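You operate a simulated robot arm through the tools that you are given. There is no shell and no other tool. Be economical: measure what you need, move in short steps, check, and stop when the job is done.

You run a simulated two-armed robot. Do the job below in one go: nothing can be reset, and whatever is moved stays where it is left.

JOB
Pick up the settings card with one hand, pass it to the other hand and put it on the low shelf by the enrober.

The check looks at the end state, three seconds after you hand in, the way a careful person would. Anything else that was tipped, shoved, dropped, spilled or broken makes it a failure.

ROBOT AND FRAMES
Two 7-joint arms with two-finger parallel grippers on one trunk, on a base that drives. Base frame: it is fixed to the floor where the robot stands at the start and does not move with it; the origin is under the middle of the robot, x ahead of it, y to its left, z up. Lengths are in m, angles in rad, forces in N, time in s.
The left shoulder is at the start at [0.07, 0.178, 1.187], the right one opposite. With the tool pointing down near the work surface each hand reaches from about 0.28 to 0.72 m from the robot's upright axis, wherever it stands, measured 20 degrees to its own side. Places, roughly: low shelf by the enrober (23x161 cm) [0.6, 0.62, 0.3]. Payload 3.43 kg a hand.
Tool frame (each hand has its own): the origin (TCP) lies between the finger pads and is the grasp point; the fingertips stand 0.03 m ahead of it; z points along the fingers, y is the line along which they close. Largest opening 0.094 m; finger width 0.028, thickness 0.01; the body of the gripper, 0.05 by 0.096 m, starts 0.055 m behind the TCP.
Orientation is that of the tool frame in the base frame, as a unit quaternion [x, y, z, w]. With the fingers straight down and closing along the base's y, the tool's x points along the base's -x, its y along +y and its z along -z.

CONTROLS
- The arms move only by the tool arm_command. It takes "left_targets", "right_targets" or both (then of equal length, played together; a hand with none holds still); each is one flat list of numbers, 7 for each row, row after row: the gripper command, from -1 (fully open) to 1 (shut), values between in proportion, then the shift along the tool's x, y, z in units of 25 mm (1.0 is 25 mm), then the turn, a rotation vector about the tool's x, y, z in units of 5 degrees (1.0 is 5 degrees). In form: [fingers, dx, dy, dz, wx, wy, wz, fingers, dx, dy, dz, wx, wy, wz, ...]. A call has 1 to 20 rows; each row shifts and turns the commanded pose from where the row before left it, along the tool's axes as they then stand. A call with a number of a shift or a turn outside -1 to 1 is refused whole. Rows are played at 5 a second. More than 0.05 m and 0.15 rad between two rows, or a gripper value outside its range, and nothing of the call is played. A pose out of reach is approached as far as the arm can. The call stops where the force on the tool passes 40 N (or 10 N more than at its start, if that is more) or the arm is blocked; 0.2 s more then pass. Each finger travels about 0.153 m/s and halts on what it meets, pressing with about 29 N; the grip force reading is that of the motor and also rises with nothing between the fingers. The clock runs only during rows and for 0.2 s after the last one: add rows that do not move to give the fingers time. The reply holds the time, the measured pose of the TCP, the force on the tool along the base axes, the opening and the grip force, in the units named above and with some noise, with the torque about the TCP (base axes, N m) and any sound that the robot's microphone picked up, and new pictures: "show" is both (left out), scene, wrist or none (wrist: the cameras of the hands that moved).
- Cameras (640 x 400 px; columns grow to the right, rows downward): "scene" is now at [0.1248, 0.0252, 1.4839]; the picture's right is [0.30, -0.96, 0.00], its down [-0.72, -0.22, -0.66] and it looks along [0.63, 0.20, -0.75] (base axes); focal length 260 px, centre (320, 200). "left" rides on the left gripper at [0.076, -0.014, -0.102] in its tool frame; the picture's right is [0.18, 0.98, 0.00], its down [-0.75, 0.14, -0.64] and it looks along [-0.63, 0.12, 0.77] (tool axes); focal length 243 px, centre (320, 200). "right" rides on the right gripper at [0.076, 0.014, -0.102] in its tool frame; the picture's right is [-0.18, 0.98, 0.00], its down [-0.75, -0.14, -0.64] and it looks along [-0.63, -0.12, 0.77] (tool axes); focal length 243 px, centre (320, 200). There is no depth. A picture from a camera that has moved, and an enlarged one, comes with that camera's place and axes in the base frame and with its lens.
- slide_trunk(by): slides the trunk up (or, below 0, down) by that many m; the arms and the scene camera ride with it, the base frame stays. It gives what a move gives, with no picture.
- steer(legs): drives the robot by 1 to 6 legs, each [ahead, turn to the left] in m and rad, along the robot's own axes; the way and the turn of a leg run together, so that a leg with both is an arc; at most 1.5 m and 3.142 rad a leg. The arms and the cameras ride along, it lands a little off, and it stops where it bumps. It gives what a move gives, and a new picture of the scene camera.
- turn_head(pan, tilt): turns the head with the scene camera to pan (to the left, within 1.501 rad either way) and tilt (down, from -0.506 to 1.204), counted from straight ahead of the robot. It gives what a move gives, and a new picture of the scene camera.
- zoom(camera, box): a new picture of the part [left, top, right, bottom] of that camera's present view, enlarged. The clock stands still meanwhile.
- close_job(): hands the job in; it is judged then, once.

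Go step by step. Nothing tells you exact positions but the pictures and the camera data: compare them with the known pose of the tool, close in by small moves and look again before you grip or let go. The budget is 120 turns and 260 pictures, counting those below and the enlarged ones. Unless the task says otherwise, let go and move clear before handing in.

The tools are called after "Call:" as a command line: name --argument value ..., lists and objects as JSON in quotes. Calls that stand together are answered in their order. arm_command: Moves the arms, as the interface text tells. Its arguments: {"type":"object","properties":{"left_targets":{"type":"array","items":{"type":"number"}},"right_targets":{"type":"array","items":{"type":"number"}},"show":{"type":"string","enum":["both","scene","wrist","none"]}},"required":[]} The other tools are called the same way: slide_trunk (by) slides the trunk up or down; steer (legs) drives the base; turn_head (pan, tilt) turns the head that bears the scene camera; zoom (camera, box) takes an enlarged picture of a part of a camera's view; close_job () hands the job in.

At the start:

```text
clock: 0.0
left_eef_pos: [0.3363, 0.385, 1.175]
left_orientation: [-0.002, 1.0, -0.001, 0.0]
left_contact_force: [-0.5, -0.2, -0.6]
left_wrist_torque: [-0.02, 0.0, -0.03]
left_finger_gap: 0.0943
left_gripper_force: 0.1
right_eef_pos: [0.5767, -0.039, 1.1925]
right_orientation: [-0.001, 1.0, 0.0, 0.0]
right_contact_force: [-1.0, -0.1, 0.0]
right_wrist_torque: [0.0, 0.0, -0.02]
right_finger_gap: 0.094
right_gripper_force: 0.1
trunk travel left (down, up): [-0.767, 0.073]
robot x, y, heading: [-0.0022, 0.0024, -0.002]
head pan, tilt: [0.3, 0.846]
```

scene: 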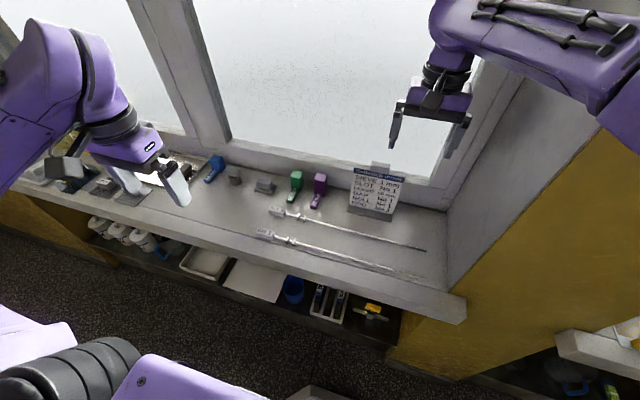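
right: 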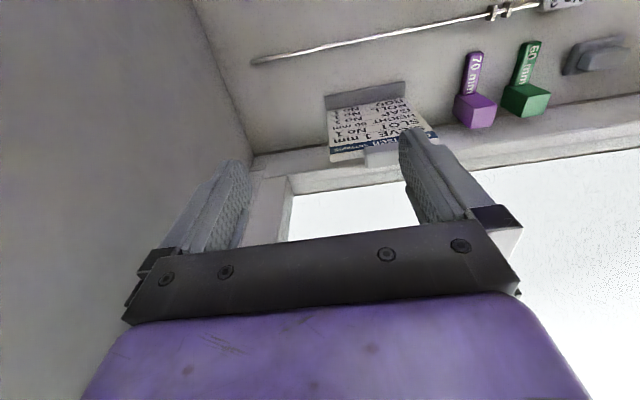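
left: 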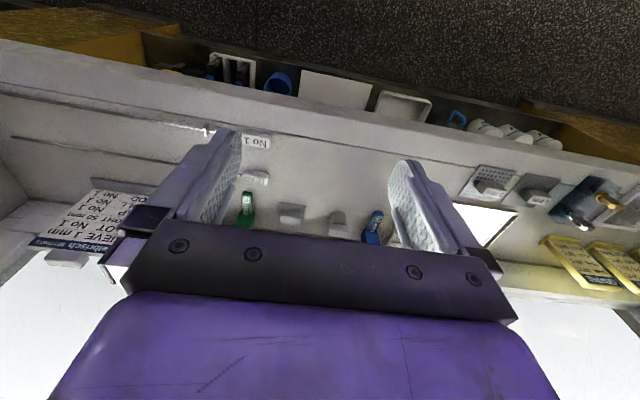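

I see a card standing in a holder on the sill to the right, and a low shelf under the sill. I'll zoom in on the card and the shelf.

Call:
zoom --camera "scene" --box '[320, 140, 440, 230]'

Call:
zoom --camera "scene" --box '[60, 190, 420, 380]'

Call:
zoom --camera "right" --box '[300, 60, 460, 180]'

```text
4.44 times, centred on (380, 185) of scene
camera zoom: at [0.1248, 0.0252, 1.4839], right [0.3, -0.96, 0.0], down [-0.72, -0.22, -0.66], along [0.63, 0.2, -0.75], focal length 1154 px, centre (53, 267)
```

zoom: 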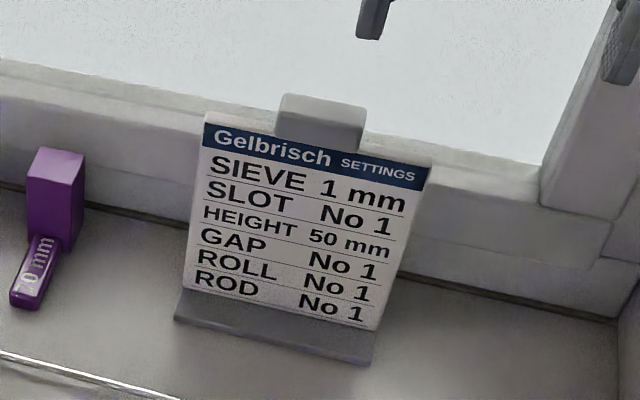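

```text
1.78 times, centred on (240, 285) of scene
camera zoom: at [0.1248, 0.0252, 1.4839], right [0.3, -0.96, 0.0], down [-0.72, -0.22, -0.66], along [0.63, 0.2, -0.75], focal length 462 px, centre (462, 49)
```

zoom: 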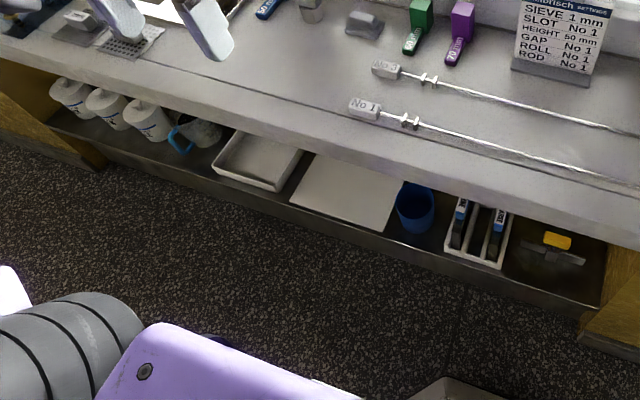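

```text
3.33 times, centred on (380, 120) of right
camera zoom: at [0.4992, -0.0247, 1.2954], right [0.18, 0.98, 0.0], down [0.75, -0.14, 0.64], along [0.63, -0.12, -0.77], focal length 809 px, centre (120, 467)
```

zoom: 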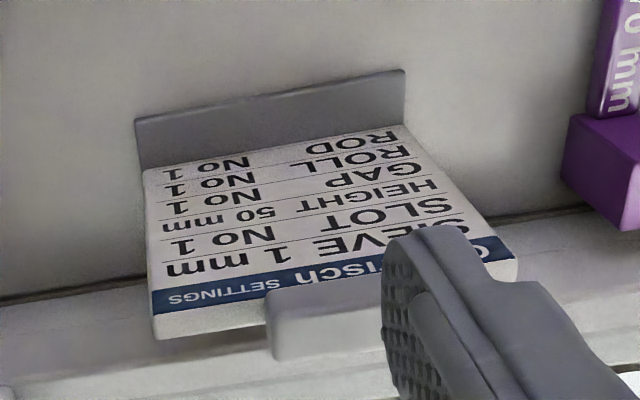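

The card stands in a small stand around (0.66, 0.03), with the sill at about z 0.83. I'll draw the right hand back to see the card from the front.

Call:
arm_command --right_targets '[-1, 1, 0, 0, 0, 0, 0, -1, 1, 0, 0, 0, 0, 0, -1, 1, 0, 0, 0, 0, 0, -1, 1, 0, 0, 0, 0, 0, -1, 1, 0, 0, 0, 0, 0, -1, 1, 0, 0, 0, 0, 0, -1, 0, 0, 1, 0, 0, 0, -1, 0, 0, 1, 0, 0, 0, -1, 0, 0, 1, 0, 0, 0, -1, 0, 0, 1, 0, 0, 0]' --show "wrist"

Call:
turn_head --pan 0.9 --tilt 0.9

```text
clock: 2.2
left_eef_pos: [0.3373, 0.3845, 1.1742]
left_orientation: [-0.001, 1.0, 0.0, 0.0]
left_contact_force: [-0.5, 0.2, 0.0]
left_wrist_torque: [0.01, -0.01, -0.02]
left_finger_gap: 0.094
left_gripper_force: 0.0
right_eef_pos: [0.4265, -0.0401, 1.0904]
right_orientation: [-0.001, 1.0, 0.0, 0.001]
right_contact_force: [-0.1, -0.1, -0.4]
right_wrist_torque: [0.02, 0.01, -0.03]
right_finger_gap: 0.094
right_gripper_force: 0.1
trunk travel left (down, up): [-0.767, 0.073]
robot x, y, heading: [-0.0005, 0.003, 0.004]
head pan, tilt: [0.3, 0.846]
camera right: at [0.3496, -0.0252, 1.1932], right [0.18, 0.98, 0.0], down [0.75, -0.14, 0.64], along [0.63, -0.12, -0.77], focal length 243 px, centre (320, 200)
```

right: 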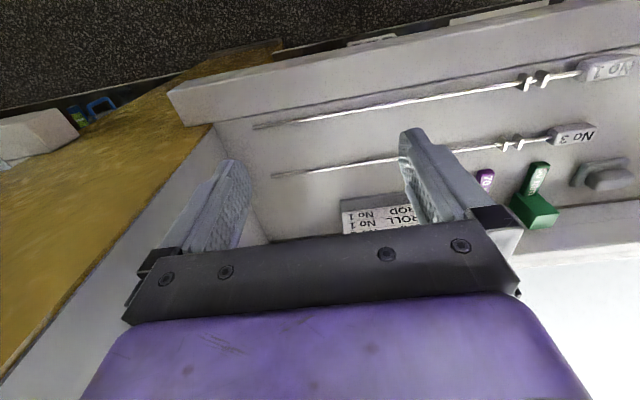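

```text
clock: 3.2
left_eef_pos: [0.338, 0.384, 1.1741]
left_orientation: [-0.001, 1.0, 0.001, 0.001]
left_contact_force: [0.1, -0.4, 0.7]
left_wrist_torque: [-0.02, 0.01, 0.02]
left_finger_gap: 0.094
left_gripper_force: 0.0
right_eef_pos: [0.4254, -0.0407, 1.0917]
right_orientation: [-0.001, 1.0, 0.0, 0.0]
right_contact_force: [-0.1, 0.2, 0.3]
right_wrist_torque: [0.0, 0.03, 0.0]
right_finger_gap: 0.0939
right_gripper_force: 0.1
trunk travel left (down, up): [-0.767, 0.073]
robot x, y, heading: [-0.0001, -0.0002, 0.001]
head pan, tilt: [0.901, 0.901]
camera scene: at [0.0969, 0.0611, 1.4798], right [0.78, -0.62, 0.0], down [-0.49, -0.61, -0.62], along [0.39, 0.49, -0.78], focal length 260 px, centre (320, 200)
```

scene: 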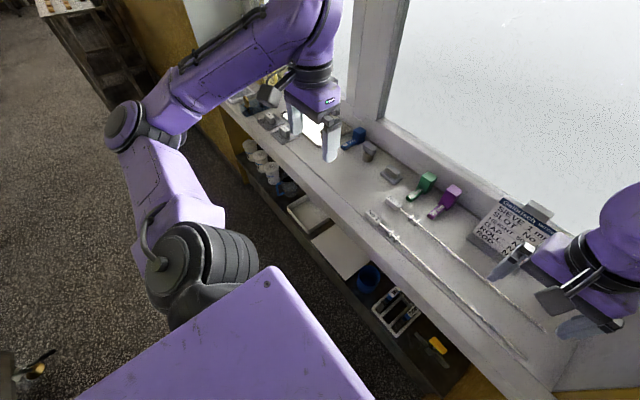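

The sill limits lowering here, so I'll back away, then lower the trunk for a frontal view of card and shelf.

Call:
steer --legs '[[-0.35, 0]]'

Call:
slide_trunk --by -0.4

Call:
turn_head --pan 0.2 --tilt 0.45

```text
clock: 5.4
left_eef_pos: [-0.0071, 0.3858, 1.1748]
left_orientation: [-0.001, 1.0, 0.001, 0.0]
left_contact_force: [0.3, 0.3, 0.1]
left_wrist_torque: [0.0, -0.02, 0.0]
left_finger_gap: 0.0936
left_gripper_force: 0.2
right_eef_pos: [0.0832, -0.0385, 1.09]
right_orientation: [-0.002, 1.0, 0.001, 0.0]
right_contact_force: [-0.3, 1.2, 1.0]
right_wrist_torque: [0.02, -0.01, 0.01]
right_finger_gap: 0.0941
right_gripper_force: 0.0
trunk travel left (down, up): [-0.767, 0.073]
robot x, y, heading: [-0.3428, 0.0012, 0.005]
head pan, tilt: [0.901, 0.901]
camera scene: at [-0.2456, 0.061, 1.4797], right [0.78, -0.62, 0.0], down [-0.49, -0.62, -0.62], along [0.38, 0.49, -0.78], focal length 260 px, centre (320, 200)
```

scene: 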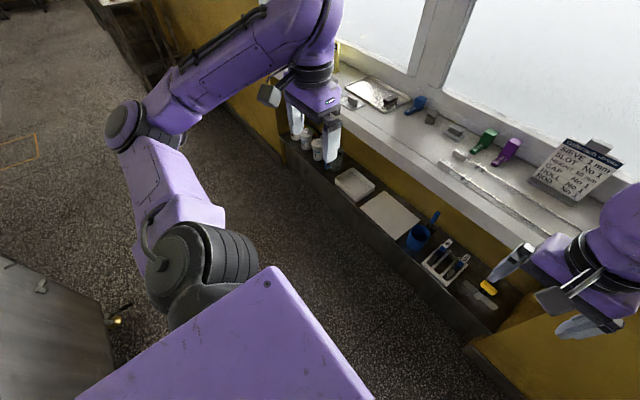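

```text
clock: 9.3
left_eef_pos: [-0.0089, 0.3852, 0.7753]
left_orientation: [-0.002, 1.0, 0.0, 0.0]
left_contact_force: [0.4, -0.7, 0.6]
left_wrist_torque: [0.02, 0.0, -0.04]
left_finger_gap: 0.0939
left_gripper_force: 0.0
right_eef_pos: [0.0826, -0.0389, 0.691]
right_orientation: [-0.002, 1.0, 0.0, 0.0]
right_contact_force: [-0.1, -0.2, 0.1]
right_wrist_torque: [0.0, -0.01, 0.0]
right_finger_gap: 0.0938
right_gripper_force: 0.0
trunk travel left (down, up): [-0.367, 0.473]
robot x, y, heading: [-0.3418, -0.0014, 0.005]
head pan, tilt: [0.901, 0.901]
```

```text
clock: 10.3
left_eef_pos: [-0.0079, 0.3849, 0.7757]
left_orientation: [-0.001, 1.0, 0.0, -0.001]
left_contact_force: [0.1, 0.6, 0.0]
left_wrist_torque: [0.02, -0.03, -0.01]
left_finger_gap: 0.0939
left_gripper_force: 0.0
right_eef_pos: [0.0826, -0.0405, 0.6909]
right_orientation: [-0.002, 1.0, 0.0, 0.0]
right_contact_force: [-0.1, 0.4, -0.2]
right_wrist_torque: [0.0, -0.03, -0.02]
right_finger_gap: 0.0941
right_gripper_force: 0.0
trunk travel left (down, up): [-0.367, 0.473]
robot x, y, heading: [-0.3434, 0.0017, -0.001]
head pan, tilt: [0.201, 0.45]
camera scene: at [-0.2033, 0.0203, 1.1181], right [0.2, -0.98, 0.0], down [-0.43, -0.09, -0.9], along [0.88, 0.18, -0.44], focal length 260 px, centre (320, 200)
```

scene: 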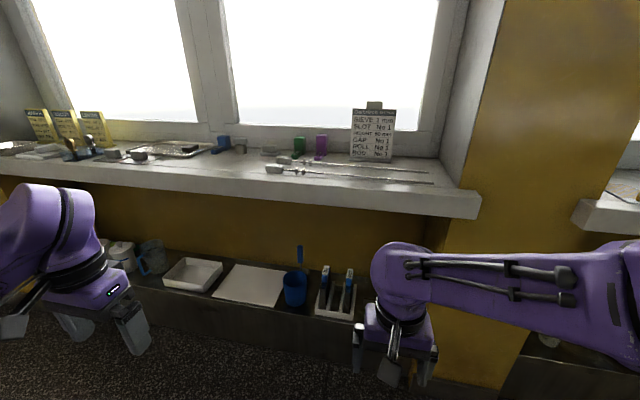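

Now the frontal view is good; I'll zoom on the card and on the shelf.

Call:
zoom --camera "scene" --box '[320, 90, 440, 170]'

Call:
zoom --camera "scene" --box '[90, 225, 390, 345]'

```text
5.00 times, centred on (380, 130) of scene
camera zoom: at [-0.2033, 0.0203, 1.1181], right [0.2, -0.98, 0.0], down [-0.43, -0.09, -0.9], along [0.88, 0.18, -0.44], focal length 1298 px, centre (20, 550)
```

zoom: 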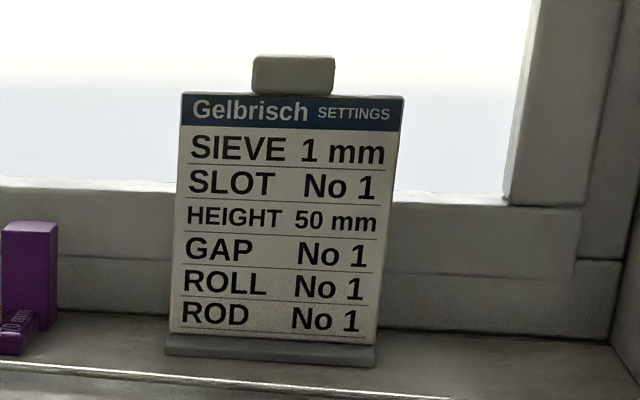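

```text
2.13 times, centred on (240, 285) of scene
camera zoom: at [-0.2033, 0.0203, 1.1181], right [0.2, -0.98, 0.0], down [-0.43, -0.09, -0.9], along [0.88, 0.18, -0.44], focal length 554 px, centre (491, 19)
```

zoom: 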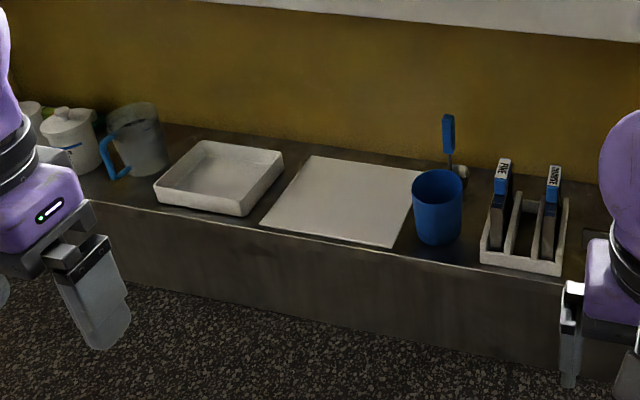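

The card stands about (0.65, 0.03), top edge z≈1.02, with a tab on top. I need to find free space on the shelf, so I'll use the right wrist camera to see the right end.

Call:
zoom --camera "right" --box '[0, 0, 640, 400]'

Call:
zoom --camera "left" --box '[0, 0, 640, 400]'

```text
1.00 times, centred on (320, 200) of right (not enlarged: the box is as wide or as high as the picture)
camera zoom: at [0.0054, -0.025, 0.7938], right [0.18, 0.98, 0.0], down [0.75, -0.14, 0.64], along [0.63, -0.12, -0.77], focal length 243 px, centre (320, 200)
```

zoom: 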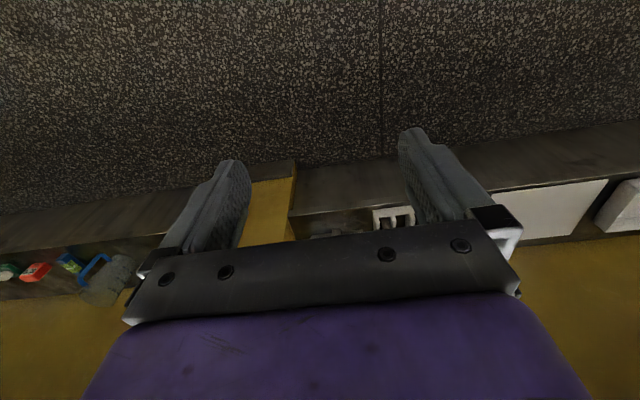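

```text
1.00 times, centred on (320, 200) of left (not enlarged: the box is as wide or as high as the picture)
camera zoom: at [-0.0849, 0.3708, 0.8759], right [-0.19, 0.98, 0.0], down [0.75, 0.14, 0.64], along [0.63, 0.12, -0.77], focal length 243 px, centre (320, 200)
```

zoom: 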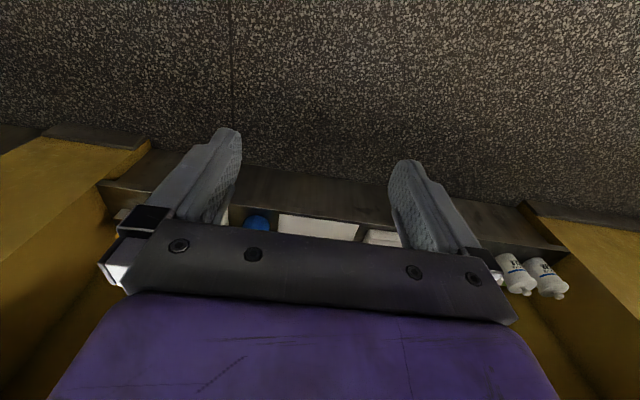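

The right arm hides the right end of the shelf, so I'll raise that hand and look again.

Call:
arm_command --right_targets '[-1, 0, -1, -1, 0, 0, 0, -1, 0, -1, -1, 0, 0, 0, -1, 0, -1, -1, 0, 0, 0, -1, 0, -1, -1, 0, 0, 0, -1, 0, -1, -1, 0, 0, 0, -1, 0, -1, -1, 0, 0, 0, -1, 0, -1, -1, 0, 0, 0, -1, 0, -1, -1, 0, 0, 0, -1, 0, -1, -1, 0, 0, 0, -1, 0, -1, -1, 0, 0, 0, -1, 0, -1, -1, 0, 0, 0, -1, 0, -1, -1, 0, 0, 0, -1, 0, -1, -1, 0, 0, 0, -1, 0, -1, -1, 0, 0, 0]' --show "none"

Call:
turn_head --pan 0.0 --tilt 0.6

```text
clock: 13.3
left_eef_pos: [-0.0081, 0.3846, 0.7753]
left_orientation: [-0.002, 1.0, 0.0, 0.0]
left_contact_force: [0.3, 0.8, -0.2]
left_wrist_torque: [0.0, 0.02, 0.0]
left_finger_gap: 0.0941
left_gripper_force: 0.0
right_eef_pos: [0.0863, -0.3945, 1.0301]
right_orientation: [-0.003, 1.0, 0.0, -0.001]
right_contact_force: [-0.3, -0.9, 0.2]
right_wrist_torque: [0.0, -0.03, -0.01]
right_finger_gap: 0.0941
right_gripper_force: 0.0
right hand out of reach, approached as far as the arm can: row 14
trunk travel left (down, up): [-0.367, 0.473]
robot x, y, heading: [-0.3422, 0.0003, 0.002]
head pan, tilt: [0.201, 0.45]
```

```text
clock: 14.1
left_eef_pos: [-0.0076, 0.3852, 0.7732]
left_orientation: [-0.001, 1.0, 0.0, 0.0]
left_contact_force: [0.5, -0.8, 0.0]
left_wrist_torque: [0.03, 0.01, 0.0]
left_finger_gap: 0.094
left_gripper_force: 0.2
right_eef_pos: [0.0858, -0.3931, 1.0306]
right_orientation: [-0.002, 1.0, 0.0, 0.0]
right_contact_force: [0.4, 0.0, 0.1]
right_wrist_torque: [0.02, 0.04, 0.01]
right_finger_gap: 0.0941
right_gripper_force: 0.1
trunk travel left (down, up): [-0.367, 0.473]
robot x, y, heading: [-0.3411, -0.0057, 0.0]
head pan, tilt: [0.0, 0.6]
camera scene: at [-0.205, 0.0019, 1.1046], right [0.0, -1.0, 0.0], down [-0.56, 0.0, -0.83], along [0.83, 0.0, -0.56], focal length 260 px, centre (320, 200)
```

scene: 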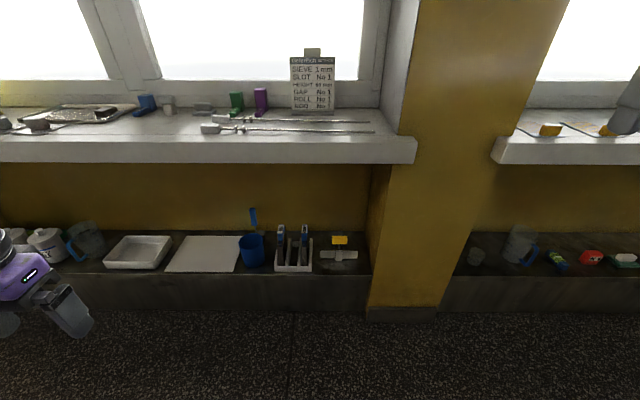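

Call:
zoom --camera "scene" --box '[70, 195, 390, 300]'

Call:
zoom --camera "scene" --box '[230, 200, 390, 290]'

Call:
zoom --camera "scene" --box '[270, 40, 360, 120]'

```text
2.00 times, centred on (230, 248) of scene
camera zoom: at [-0.205, 0.0019, 1.1046], right [0.0, -1.0, 0.0], down [-0.56, 0.0, -0.83], along [0.83, 0.0, -0.56], focal length 519 px, centre (500, 105)
```

zoom: 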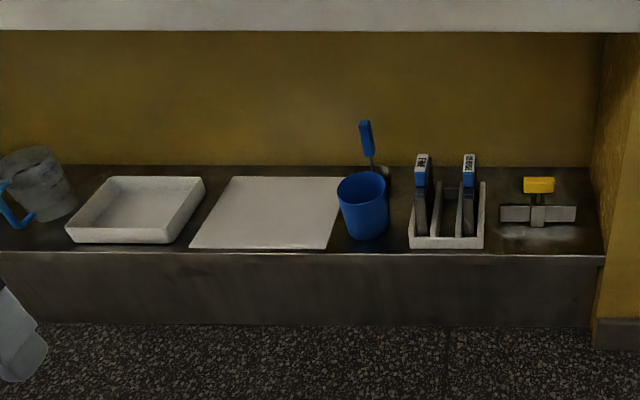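

```text
4.00 times, centred on (310, 245) of scene
camera zoom: at [-0.205, 0.0019, 1.1046], right [0.0, -1.0, 0.0], down [-0.56, 0.0, -0.83], along [0.83, 0.0, -0.56], focal length 1039 px, centre (360, 20)
```

zoom: 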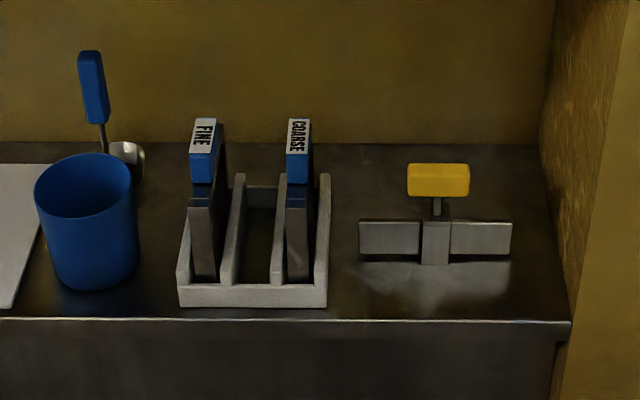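

```text
5.00 times, centred on (315, 80) of scene
camera zoom: at [-0.205, 0.0019, 1.1046], right [0.0, -1.0, 0.0], down [-0.56, 0.0, -0.83], along [0.83, 0.0, -0.56], focal length 1298 px, centre (345, 800)
```

zoom: 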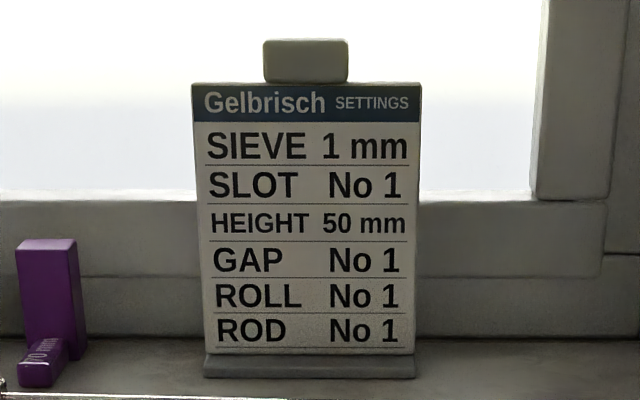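

Free shelf room is in front of the yellow tool at the right end (y≈-0.1), enough for the card standing. The plan is that the left hand takes the card by its upper-left corner, the right hand then takes the tab from the front and puts it there. First I'll turn the left hand.

Call:
arm_command --left_targets '[-1, 0, 0, 0, 0, 0, -1, -1, 0, 0, 0, 0, 0, -1, -1, 0, 0, 0, 0, 0, -1, -1, 0, 0, 0, 0, 0, -1, -1, 0, 0, 0, 0, 0, -1, -1, 0, 0, 0, 0, 0, -1, -1, 0, 0, 0, 0, 0, -1, -1, 0, 0, 0, 0, 0, -1, -1, 0, 0, 0, 0, 0, -1, -1, 0, 0, 0, 0, 0, -1, -1, 0, 0, 0, 0, 0, -1, -1, 0, 0, 0, 0, 0, -1, -1, 0, 0, 0, 0, 0, -1, -1, 0, 0, 0, 0, 0, -1, -1, 0, 0, 0, 0, 0, -1, -1, 0, 0, 0, 0, 0, -1, -1, 0, 0, 0, 0, 0, -1, -1, 0, 0, 0, 0, 0, -1]' --show "none"

Call:
arm_command --left_targets '[-1, 0, 0, 0, 0, 1, 0, -1, 0, 0, 0, 0, 1, 0, -1, 0, 0, 0, 0, 1, 0, -1, 0, 0, 0, 0, 1, 0, -1, 0, 0, 0, 0, 1, 0, -1, 0, 0, 0, 0, 1, 0, -1, 0, 0, 0, 0, 1, 0, -1, 0, 0, 0, 0, 1, 0, -1, 0, 0, 0, 0, 1, 0]' --show "none"

Call:
slide_trunk --by 0.4

```text
clock: 17.9
left_eef_pos: [-0.0191, 0.3978, 0.7563]
left_orientation: [0.708, -0.706, 0.001, -0.001]
left_contact_force: [0.4, 0.6, -1.0]
left_wrist_torque: [-0.02, 0.0, -0.01]
left_finger_gap: 0.094
left_gripper_force: 0.0
left hand out of reach, approached as far as the arm can: row 15, 16, 17, 18
right_eef_pos: [0.0852, -0.3934, 1.03]
right_orientation: [-0.002, 1.0, 0.0, 0.0]
right_contact_force: [0.6, 0.7, -0.4]
right_wrist_torque: [0.01, -0.02, 0.0]
right_finger_gap: 0.0938
right_gripper_force: 0.0
trunk travel left (down, up): [-0.367, 0.473]
robot x, y, heading: [-0.3404, 0.003, 0.005]
head pan, tilt: [0.0, 0.6]
```

```text
clock: 19.9
left_eef_pos: [-0.0174, 0.3978, 0.7566]
left_orientation: [0.654, -0.652, 0.272, 0.27]
left_contact_force: [-0.1, 0.0, -0.5]
left_wrist_torque: [0.0, 0.0, 0.03]
left_finger_gap: 0.094
left_gripper_force: 0.1
right_eef_pos: [0.0854, -0.3942, 1.0307]
right_orientation: [-0.002, 1.0, 0.0, 0.0]
right_contact_force: [0.5, 0.9, 0.3]
right_wrist_torque: [0.01, 0.02, 0.0]
right_finger_gap: 0.0939
right_gripper_force: 0.1
trunk travel left (down, up): [-0.367, 0.473]
robot x, y, heading: [-0.3432, -0.0009, 0.005]
head pan, tilt: [0.0, 0.6]
```

```text
clock: 23.7
left_eef_pos: [-0.0174, 0.3978, 1.1558]
left_orientation: [0.654, -0.652, 0.272, 0.269]
left_contact_force: [0.1, 0.7, -0.1]
left_wrist_torque: [-0.02, 0.01, 0.01]
left_finger_gap: 0.0941
left_gripper_force: 0.1
right_eef_pos: [0.0879, -0.3941, 1.4302]
right_orientation: [-0.002, 1.0, 0.001, 0.0]
right_contact_force: [-0.3, -0.9, -0.5]
right_wrist_torque: [-0.01, -0.02, 0.0]
right_finger_gap: 0.0941
right_gripper_force: 0.0
trunk travel left (down, up): [-0.767, 0.073]
robot x, y, heading: [-0.3444, -0.0002, 0.002]
head pan, tilt: [0.0, 0.6]
```

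Left hand is tilted as wanted. I'll tuck the right hand in a little and drive forward.

Call:
arm_command --right_targets '[-1, 1, 0, 1, 0, 0, 0, -1, 1, 0, 1, 0, 0, 0, -1, 1, 0, 1, 0, 0, 0, -1, 1, 0, 1, 0, 0, 0]' --show "none"

Call:
steer --legs '[[0.33, 0]]'

```text
clock: 24.7
left_eef_pos: [-0.0174, 0.396, 1.157]
left_orientation: [0.654, -0.653, 0.271, 0.269]
left_contact_force: [-0.2, -0.3, 0.4]
left_wrist_torque: [0.0, -0.02, 0.0]
left_finger_gap: 0.094
left_gripper_force: 0.0
right_eef_pos: [0.0359, -0.379, 1.3084]
right_orientation: [-0.001, 1.0, 0.001, 0.002]
right_contact_force: [-0.9, 0.0, -0.4]
right_wrist_torque: [0.01, 0.02, 0.03]
right_finger_gap: 0.0941
right_gripper_force: 0.0
right hand out of reach, approached as far as the arm can: row 1, 2, 3, 4
trunk travel left (down, up): [-0.767, 0.073]
robot x, y, heading: [-0.345, -0.0002, 0.002]
head pan, tilt: [0.0, 0.6]
```

```text
clock: 26.9
left_eef_pos: [0.3085, 0.3995, 1.1578]
left_orientation: [0.654, -0.653, 0.271, 0.27]
left_contact_force: [0.1, 0.1, 0.2]
left_wrist_torque: [0.03, -0.03, -0.03]
left_finger_gap: 0.094
left_gripper_force: 0.1
right_eef_pos: [0.3629, -0.3752, 1.3095]
right_orientation: [-0.002, 1.0, 0.0, 0.001]
right_contact_force: [0.9, -0.2, -0.4]
right_wrist_torque: [-0.01, 0.06, 0.02]
right_finger_gap: 0.0939
right_gripper_force: 0.0
trunk travel left (down, up): [-0.767, 0.073]
robot x, y, heading: [-0.0165, 0.0028, 0.004]
head pan, tilt: [0.0, 0.6]
camera scene: at [0.1213, 0.0024, 1.5047], right [0.0, -1.0, 0.0], down [-0.56, 0.0, -0.83], along [0.83, 0.0, -0.56], focal length 260 px, centre (320, 200)
```

scene: 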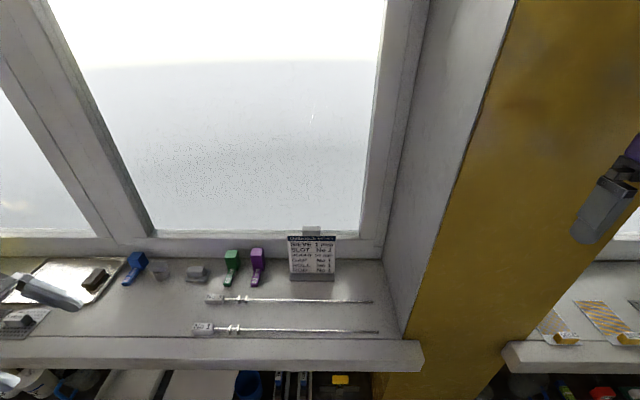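

Moving the left hand over toward a stand-off near the card.

Call:
arm_command --left_targets '[-1, 0.57, -0.95, 0.92, 0, 0, 0, -1, 0.57, -0.95, 0.92, 0, 0, 0, -1, 0.57, -0.95, 0.92, 0, 0, 0, -1, 0.57, -0.95, 0.92, 0, 0, 0, -1, 0.57, -0.95, 0.92, 0, 0, 0, -1, 0.57, -0.95, 0.92, 0, 0, 0, -1, 0.57, -0.95, 0.92, 0, 0, 0, -1, 0.57, -0.95, 0.92, 0, 0, 0]'

```text
clock: 28.7
left_eef_pos: [0.5001, 0.1837, 1.1065]
left_orientation: [0.655, -0.652, 0.271, 0.27]
left_contact_force: [0.1, -0.3, 0.8]
left_wrist_torque: [0.0, 0.02, -0.03]
left_finger_gap: 0.0939
left_gripper_force: 0.1
right_eef_pos: [0.3652, -0.3772, 1.3085]
right_orientation: [-0.002, 1.0, 0.001, -0.001]
right_contact_force: [0.2, 0.1, -0.5]
right_wrist_torque: [0.05, 0.0, -0.03]
right_finger_gap: 0.094
right_gripper_force: 0.1
trunk travel left (down, up): [-0.767, 0.073]
robot x, y, heading: [-0.0156, 0.005, 0.003]
head pan, tilt: [0.0, 0.6]
camera scene: at [0.1242, -0.0001, 1.5044], right [0.0, -1.0, 0.0], down [-0.57, 0.0, -0.82], along [0.82, 0.0, -0.57], focal length 260 px, centre (320, 200)
camera left: at [0.5134, 0.2017, 1.2312], right [-0.98, -0.13, 0.13], down [-0.15, 0.99, -0.08], along [-0.12, -0.09, -0.99], focal length 243 px, centre (320, 200)
```

scene: 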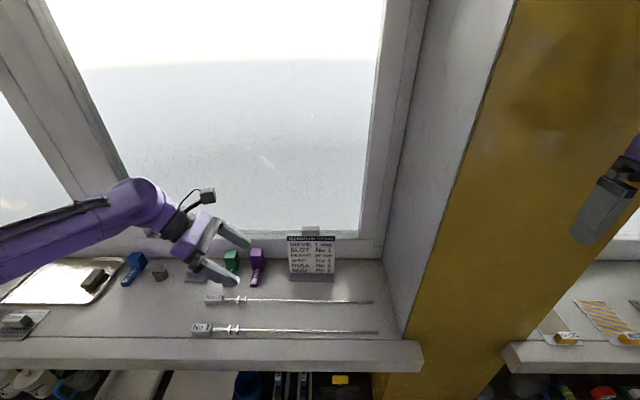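
left: 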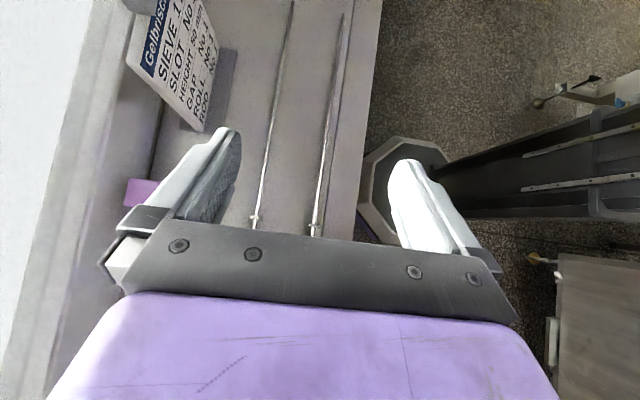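

Card's left edge is near y 0.092, face x≈0.658. Shifting the hand in x over the card plane.

Call:
arm_command --left_targets '[-0.4, 0, -1, 0, 0, 0, 0, -0.4, 0, -1, 0, 0, 0, 0, -0.4, 0, -1, 0, 0, 0, 0, -0.4, 0, -1, 0, 0, 0, 0, -0.4, 0, -1, 0, 0, 0, 0, -0.4, 0, -1, 0, 0, 0, 0, -0.4, 0, -0.4, 0, 0, 0, 0]'

Call:
zoom --camera "left" --box '[160, 0, 480, 240]'

```text
clock: 30.3
left_eef_pos: [0.6602, 0.1873, 1.1077]
left_orientation: [0.654, -0.652, 0.272, 0.27]
left_contact_force: [0.0, -0.2, 1.0]
left_wrist_torque: [-0.01, 0.01, 0.01]
left_finger_gap: 0.0656
left_gripper_force: 0.1
right_eef_pos: [0.3645, -0.3757, 1.3105]
right_orientation: [-0.002, 1.0, 0.001, 0.001]
right_contact_force: [0.3, 0.2, 0.7]
right_wrist_torque: [-0.03, 0.01, -0.01]
right_finger_gap: 0.0944
right_gripper_force: 0.0
trunk travel left (down, up): [-0.767, 0.073]
robot x, y, heading: [-0.0151, -0.0009, -0.001]
head pan, tilt: [0.0, 0.6]
camera scene: at [0.123, 0.0019, 1.5045], right [0.0, -1.0, 0.0], down [-0.57, 0.0, -0.82], along [0.82, 0.0, -0.57], focal length 260 px, centre (320, 200)
camera left: at [0.6731, 0.2064, 1.2318], right [-0.98, -0.13, 0.13], down [-0.14, 0.99, -0.08], along [-0.12, -0.1, -0.99], focal length 243 px, centre (320, 200)
```

scene: 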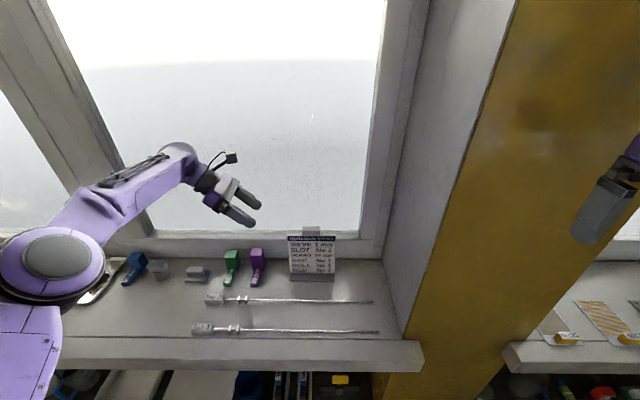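
left: 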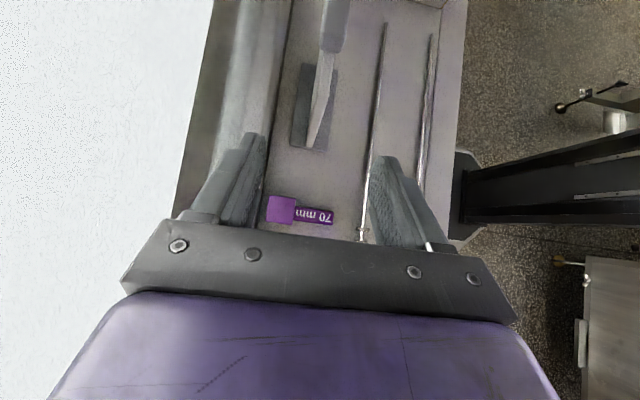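

```text
1.67 times, centred on (320, 120) of left
camera zoom: at [0.6731, 0.2064, 1.2318], right [-0.98, -0.13, 0.13], down [-0.14, 0.99, -0.08], along [-0.12, -0.1, -0.99], focal length 404 px, centre (320, 333)
```

zoom: 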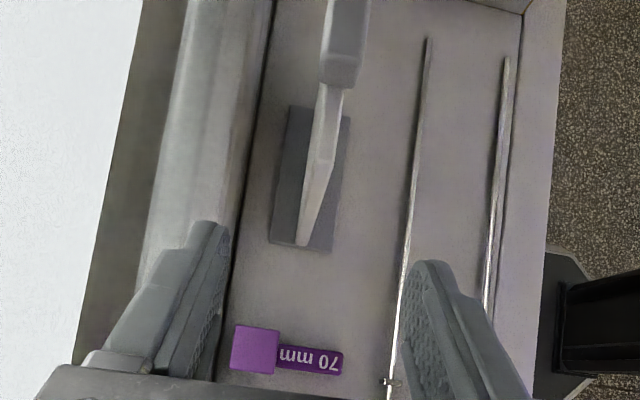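

The card is a plate (~12 mm thick) with a grip tab on top and a foot ~6 cm deep. Advancing along the tool axis toward its upper-left corner.

Call:
arm_command --left_targets '[-0.4, 0, 0.1, 1, 0, 0, 0, -0.4, 0, 0, 1, 0, 0, 0, -0.4, 0, 0, 1, 0, 0, 0, -0.4, 0, 0, 1, 0, 0, 0]' --show "wrist"

Call:
zoom --camera "left" --box '[160, 0, 480, 240]'

Call:
zoom --camera "scene" --box '[220, 150, 380, 300]'

```text
clock: 31.3
left_eef_pos: [0.6577, 0.1144, 1.034]
left_orientation: [0.655, -0.652, 0.271, 0.27]
left_contact_force: [0.2, -0.5, -0.1]
left_wrist_torque: [0.01, 0.01, -0.03]
left_finger_gap: 0.0657
left_gripper_force: 0.0
right_eef_pos: [0.3646, -0.3767, 1.3093]
right_orientation: [-0.001, 1.0, 0.001, 0.001]
right_contact_force: [-0.2, 0.2, -1.1]
right_wrist_torque: [-0.02, -0.02, -0.02]
right_finger_gap: 0.0942
right_gripper_force: 0.1
trunk travel left (down, up): [-0.767, 0.073]
robot x, y, heading: [-0.0172, -0.0007, 0.004]
head pan, tilt: [0.0, 0.6]
camera left: at [0.6698, 0.133, 1.1592], right [-0.98, -0.13, 0.13], down [-0.15, 0.99, -0.08], along [-0.12, -0.1, -0.99], focal length 243 px, centre (320, 200)
```

left: 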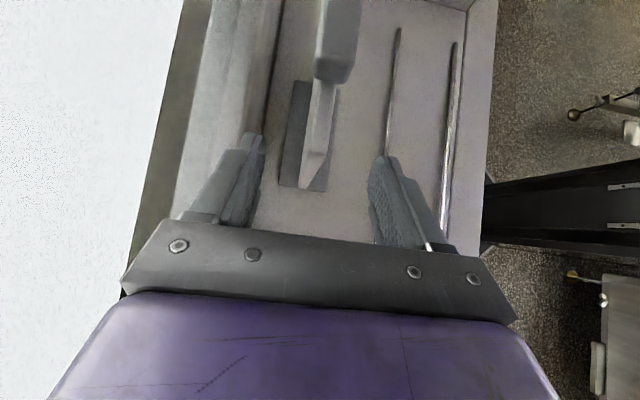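

```text
1.67 times, centred on (320, 120) of left
camera zoom: at [0.6698, 0.133, 1.1592], right [-0.98, -0.13, 0.13], down [-0.15, 0.99, -0.08], along [-0.12, -0.1, -0.99], focal length 404 px, centre (320, 333)
```

zoom: 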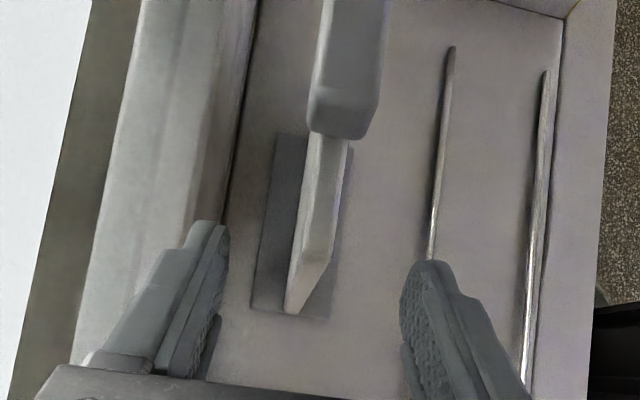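

```text
2.67 times, centred on (300, 225) of scene
camera zoom: at [0.1233, 0.0012, 1.5045], right [0.0, -1.0, 0.0], down [-0.57, 0.0, -0.82], along [0.82, 0.0, -0.57], focal length 692 px, centre (373, 133)
```

zoom: 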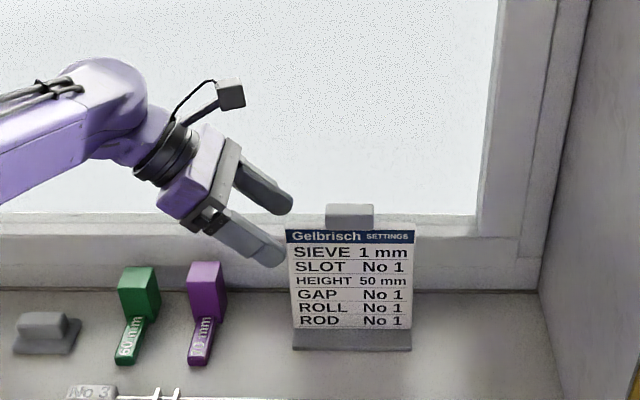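

The card is well centred between the fingers. Advancing 5 cm more, then gripping.

Call:
arm_command --left_targets '[-0.4, 0, 0, 1, 0, 0, 0, -0.4, 0, 0, 1, 0, 0, 0, -0.4, 0, 0, 0.1, 0, 0, 0, -0.4, 0, 0, 0, 0, 0, 0]' --show "wrist"

Call:
zoom --camera "scene" --box '[220, 150, 380, 300]'

```text
clock: 32.3
left_eef_pos: [0.659, 0.0801, 0.9966]
left_orientation: [0.654, -0.652, 0.272, 0.271]
left_contact_force: [-0.8, -0.6, 0.0]
left_wrist_torque: [-0.01, -0.01, -0.02]
left_finger_gap: 0.0659
left_gripper_force: 0.0
right_eef_pos: [0.3646, -0.3752, 1.3093]
right_orientation: [-0.002, 1.0, 0.001, 0.0]
right_contact_force: [-0.5, 0.6, 0.1]
right_wrist_torque: [0.0, 0.0, 0.02]
right_finger_gap: 0.0939
right_gripper_force: 0.1
trunk travel left (down, up): [-0.767, 0.073]
robot x, y, heading: [-0.0125, -0.002, 0.0]
head pan, tilt: [0.0, 0.6]
camera left: at [0.6721, 0.0991, 1.1227], right [-0.98, -0.13, 0.13], down [-0.14, 0.99, -0.08], along [-0.12, -0.1, -0.99], focal length 243 px, centre (320, 200)
```

left: 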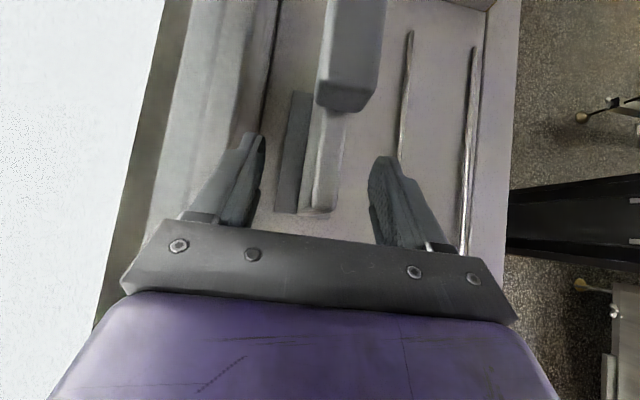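

```text
2.67 times, centred on (300, 225) of scene
camera zoom: at [0.1227, 0.0021, 1.5045], right [0.0, -1.0, 0.0], down [-0.57, 0.0, -0.82], along [0.82, 0.0, -0.57], focal length 692 px, centre (373, 133)
```

zoom: 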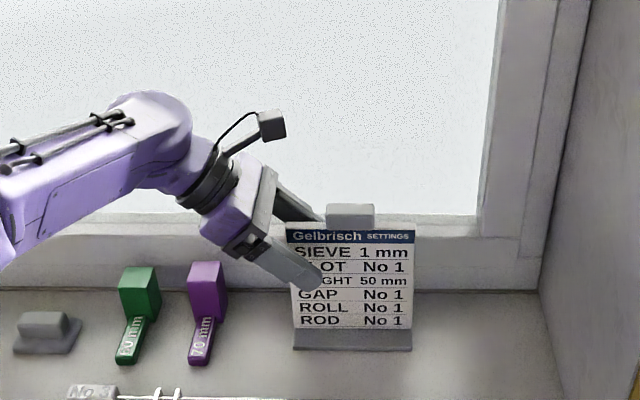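

Call:
arm_command --left_targets '[-0.4, 0, 0.12, 0, 0, 0, 0, 0.2, 0, 0, 0, 0, 0, 0, 1, 0, 0, 0, 0, 0, 0, 1, 0, 0, 0, 0, 0, 0, 1, 0, 0, 0, 0, 0, 0, 1, 0, 0, 0, 0, 0, 0]' --show "wrist"

Call:
zoom --camera "scene" --box '[220, 150, 380, 300]'

```text
clock: 33.7
left_eef_pos: [0.6554, 0.0815, 0.9978]
left_orientation: [0.654, -0.652, 0.271, 0.27]
left_contact_force: [0.4, 0.1, 0.5]
left_wrist_torque: [0.06, 0.03, 0.01]
left_finger_gap: 0.0161
left_gripper_force: 28.5
right_eef_pos: [0.364, -0.3762, 1.3095]
right_orientation: [-0.002, 1.0, 0.002, 0.001]
right_contact_force: [0.2, -0.1, -0.5]
right_wrist_torque: [-0.01, 0.0, -0.02]
right_finger_gap: 0.0942
right_gripper_force: 0.1
trunk travel left (down, up): [-0.767, 0.073]
robot x, y, heading: [-0.0131, 0.0014, 0.003]
head pan, tilt: [0.0, 0.6]
camera left: at [0.6689, 0.0999, 1.123], right [-0.98, -0.13, 0.13], down [-0.14, 0.99, -0.08], along [-0.12, -0.1, -0.99], focal length 243 px, centre (320, 200)
```

left: 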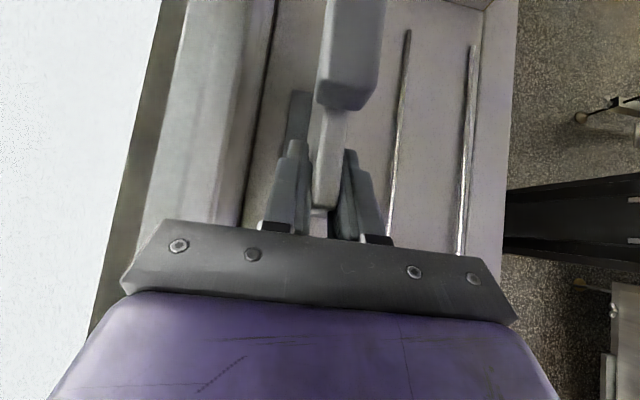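

```text
2.67 times, centred on (300, 225) of scene
camera zoom: at [0.1228, 0.0022, 1.5045], right [0.0, -1.0, 0.0], down [-0.57, 0.0, -0.82], along [0.82, 0.0, -0.57], focal length 692 px, centre (373, 133)
```

zoom: 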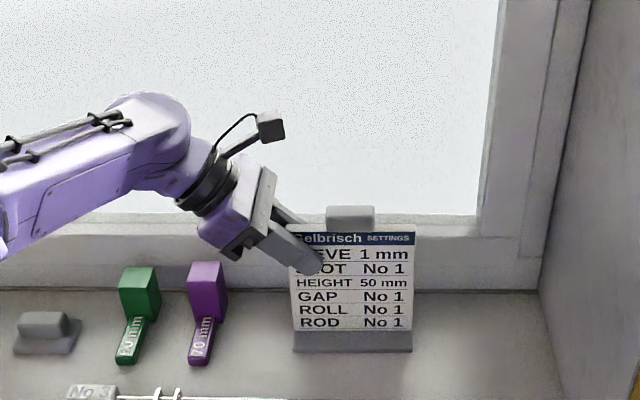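

Gripped (16 mm). Lifting straight up and checking whether the foot comes along.

Call:
arm_command --left_targets '[1, 0.35, 0, -0.35, 0, 0, 0, 1, 0.5, 0, -0.5, 0, 0, 0, 1, 0.7, 0, -0.7, 0, 0, 0, 1, 0, 0, 0, 0, 0, 0]' --show "wrist"

Call:
zoom --camera "scene" --box '[220, 150, 380, 300]'

```text
clock: 34.7
left_eef_pos: [0.6558, 0.0807, 1.0555]
left_orientation: [0.655, -0.652, 0.271, 0.27]
left_contact_force: [-0.2, -0.4, -1.9]
left_wrist_torque: [0.07, 0.0, -0.02]
left_finger_gap: 0.016
left_gripper_force: 29.1
right_eef_pos: [0.3652, -0.3752, 1.3096]
right_orientation: [-0.001, 1.0, 0.001, 0.001]
right_contact_force: [0.3, 0.1, 0.7]
right_wrist_torque: [0.0, 0.0, -0.01]
right_finger_gap: 0.094
right_gripper_force: 0.0
trunk travel left (down, up): [-0.767, 0.073]
robot x, y, heading: [-0.0148, -0.0006, 0.003]
head pan, tilt: [0.0, 0.6]
camera left: at [0.6685, 0.0995, 1.1803], right [-0.98, -0.13, 0.13], down [-0.14, 0.99, -0.08], along [-0.12, -0.1, -0.99], focal length 243 px, centre (320, 200)
```

left: 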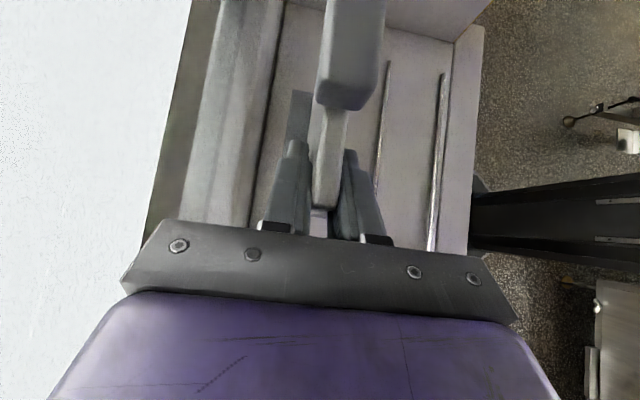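

```text
2.67 times, centred on (300, 225) of scene
camera zoom: at [0.1231, 0.0022, 1.5045], right [0.0, -1.0, 0.0], down [-0.57, 0.0, -0.82], along [0.82, 0.0, -0.57], focal length 692 px, centre (373, 133)
```

zoom: 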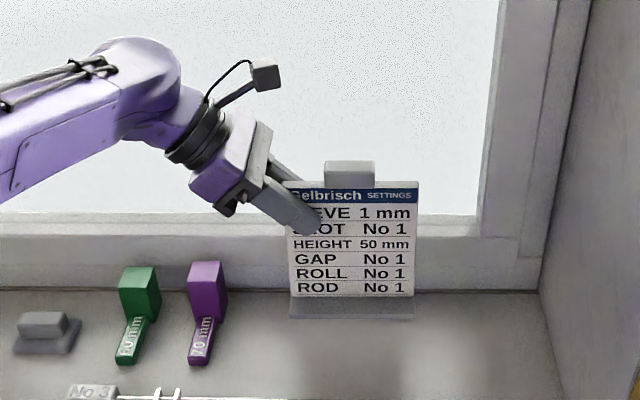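

The foot is part of the card. Raising a bit more, then backing away from the sill.

Call:
arm_command --left_targets '[1, 0.7, 0, -0.7, 0, 0, 0, 1, 0.7, 0, -0.7, 0, 0, 0, 1, 0.7, 0, -0.7, 0, 0, 0, 1, 0, 0, 0, 0, 0, 0]' --show "none"

Call:
steer --legs '[[-0.4, 0]]'

```text
clock: 35.7
left_eef_pos: [0.6546, 0.0789, 1.1302]
left_orientation: [0.655, -0.652, 0.271, 0.27]
left_contact_force: [0.5, -0.5, -1.9]
left_wrist_torque: [0.08, 0.04, -0.04]
left_finger_gap: 0.016
left_gripper_force: 29.1
right_eef_pos: [0.3642, -0.3758, 1.3088]
right_orientation: [-0.001, 1.0, 0.001, 0.002]
right_contact_force: [0.3, -0.4, 0.6]
right_wrist_torque: [-0.02, 0.04, -0.01]
right_finger_gap: 0.0938
right_gripper_force: 0.0
trunk travel left (down, up): [-0.767, 0.073]
robot x, y, heading: [-0.0123, 0.0036, 0.004]
head pan, tilt: [0.0, 0.6]
```

```text
clock: 38.1
left_eef_pos: [0.2602, 0.0877, 1.1282]
left_orientation: [0.66, -0.646, 0.273, 0.268]
left_contact_force: [0.2, -0.3, -1.3]
left_wrist_torque: [0.03, 0.04, -0.02]
left_finger_gap: 0.0158
left_gripper_force: 28.9
right_eef_pos: [-0.0212, -0.3724, 1.309]
right_orientation: [-0.012, 1.0, 0.001, -0.001]
right_contact_force: [-0.5, 0.3, -0.2]
right_wrist_torque: [0.02, 0.01, 0.02]
right_finger_gap: 0.0941
right_gripper_force: 0.1
trunk travel left (down, up): [-0.767, 0.073]
robot x, y, heading: [-0.4131, -0.0014, 0.019]
head pan, tilt: [0.0, 0.6]
camera scene: at [-0.2702, 0.0003, 1.5044], right [0.02, -1.0, 0.0], down [-0.57, -0.01, -0.82], along [0.82, 0.02, -0.57], focal length 260 px, centre (320, 200)
```

scene: 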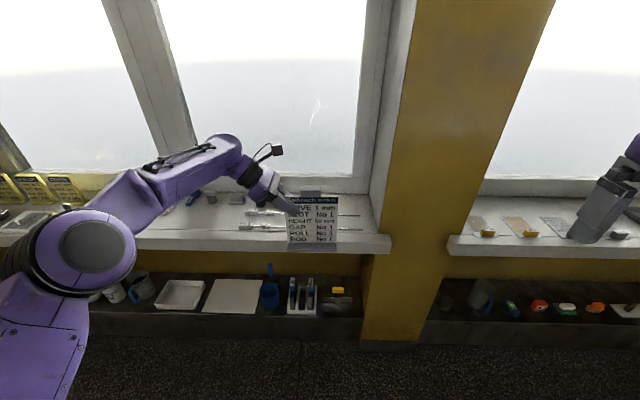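

Now orient the right hand to point forward: rotate it −90° about its tool y.

Call:
arm_command --right_targets '[-1, -1, 0, 0.5, 0, -1, 0, -1, -1, 0, 0.5, 0, -1, 0, -1, 0, 0, 0, 0, -1, 0, -1, 0, 0, 0, 0, -1, 0, -1, 0, 0, 0, 0, -1, 0, -1, 0, 0, 0, 0, -1, 0, -1, 0, 0, 0, 0, -1, 0, -1, 0, 0, 0, 0, -1, 0, -1, 0, 0, 0, 0, -1, 0, -1, 0, 0, 0, 0, -1, 0, -1, 0, 0, 0, 0, -1, 0, -1, 0, 0, 0, 0, -1, 0, -1, 0, 0, 0, 0, -1, 0, -1, 0, 0, 0, 0, -1, 0, -1, 0, 0, 0, 0, -1, 0, -1, 0, 0, 0, 0, -1, 0, -1, 0, 0, 0, 0, -1, 0, -1, 0, 0, 0, 0, -1, 0]'

```text
clock: 41.9
left_eef_pos: [0.2592, 0.0876, 1.1292]
left_orientation: [0.661, -0.646, 0.273, 0.266]
left_contact_force: [-0.2, 0.6, -1.8]
left_wrist_torque: [0.08, -0.01, 0.02]
left_finger_gap: 0.0157
left_gripper_force: 29.1
right_eef_pos: [0.04, -0.3822, 1.2949]
right_orientation: [-0.009, 0.707, 0.009, 0.707]
right_contact_force: [0.0, 0.4, 0.4]
right_wrist_torque: [0.02, -0.02, 0.0]
right_finger_gap: 0.0938
right_gripper_force: 0.1
right hand out of reach, approached as far as the arm can: row 17, 18
trunk travel left (down, up): [-0.767, 0.073]
robot x, y, heading: [-0.4094, -0.0026, 0.022]
head pan, tilt: [0.0, 0.6]
camera scene: at [-0.2712, -0.0001, 1.5045], right [0.02, -1.0, 0.0], down [-0.57, -0.01, -0.82], along [0.82, 0.02, -0.57], focal length 260 px, centre (320, 200)
camera right: at [-0.0641, -0.3692, 1.2188], right [-0.02, 0.98, 0.18], down [-0.64, -0.16, 0.75], along [0.77, -0.1, 0.63], focal length 243 px, centre (320, 200)
```

scene: 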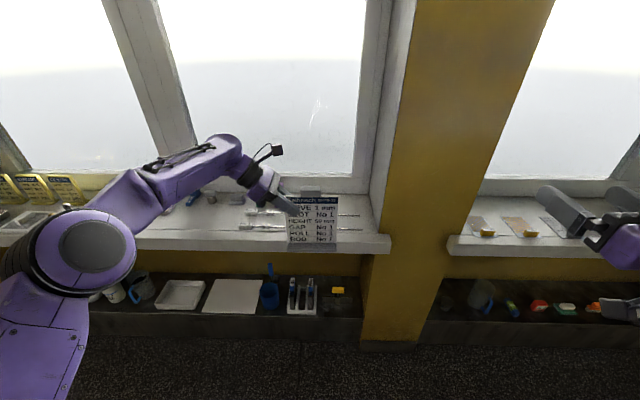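
right: 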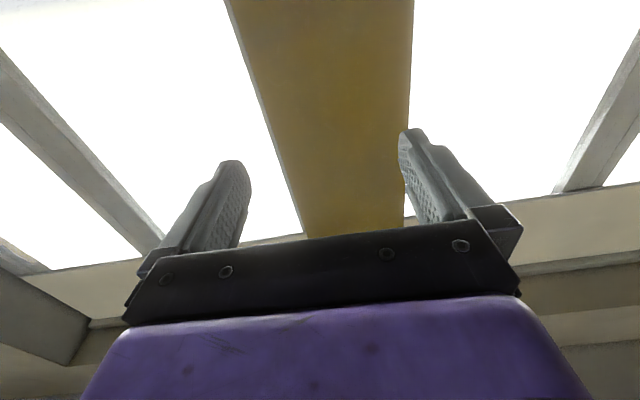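

Right hand points forward. Zooming to measure the tab precisely.

Call:
zoom --camera "scene" --box '[250, 160, 370, 260]'

```text
4.00 times, centred on (310, 210) of scene
camera zoom: at [-0.2712, -0.0001, 1.5045], right [0.02, -1.0, 0.0], down [-0.57, -0.01, -0.82], along [0.82, 0.02, -0.57], focal length 1039 px, centre (360, 160)
```

zoom: 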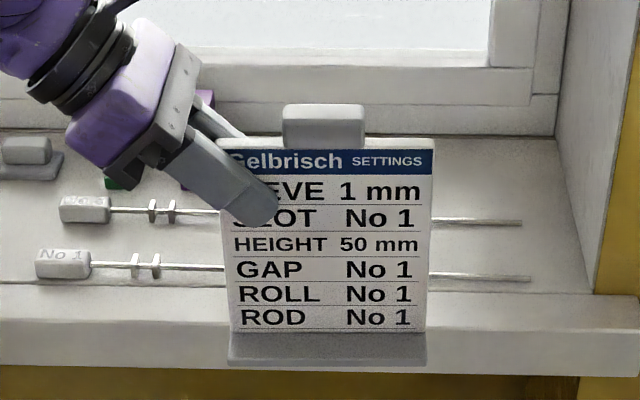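

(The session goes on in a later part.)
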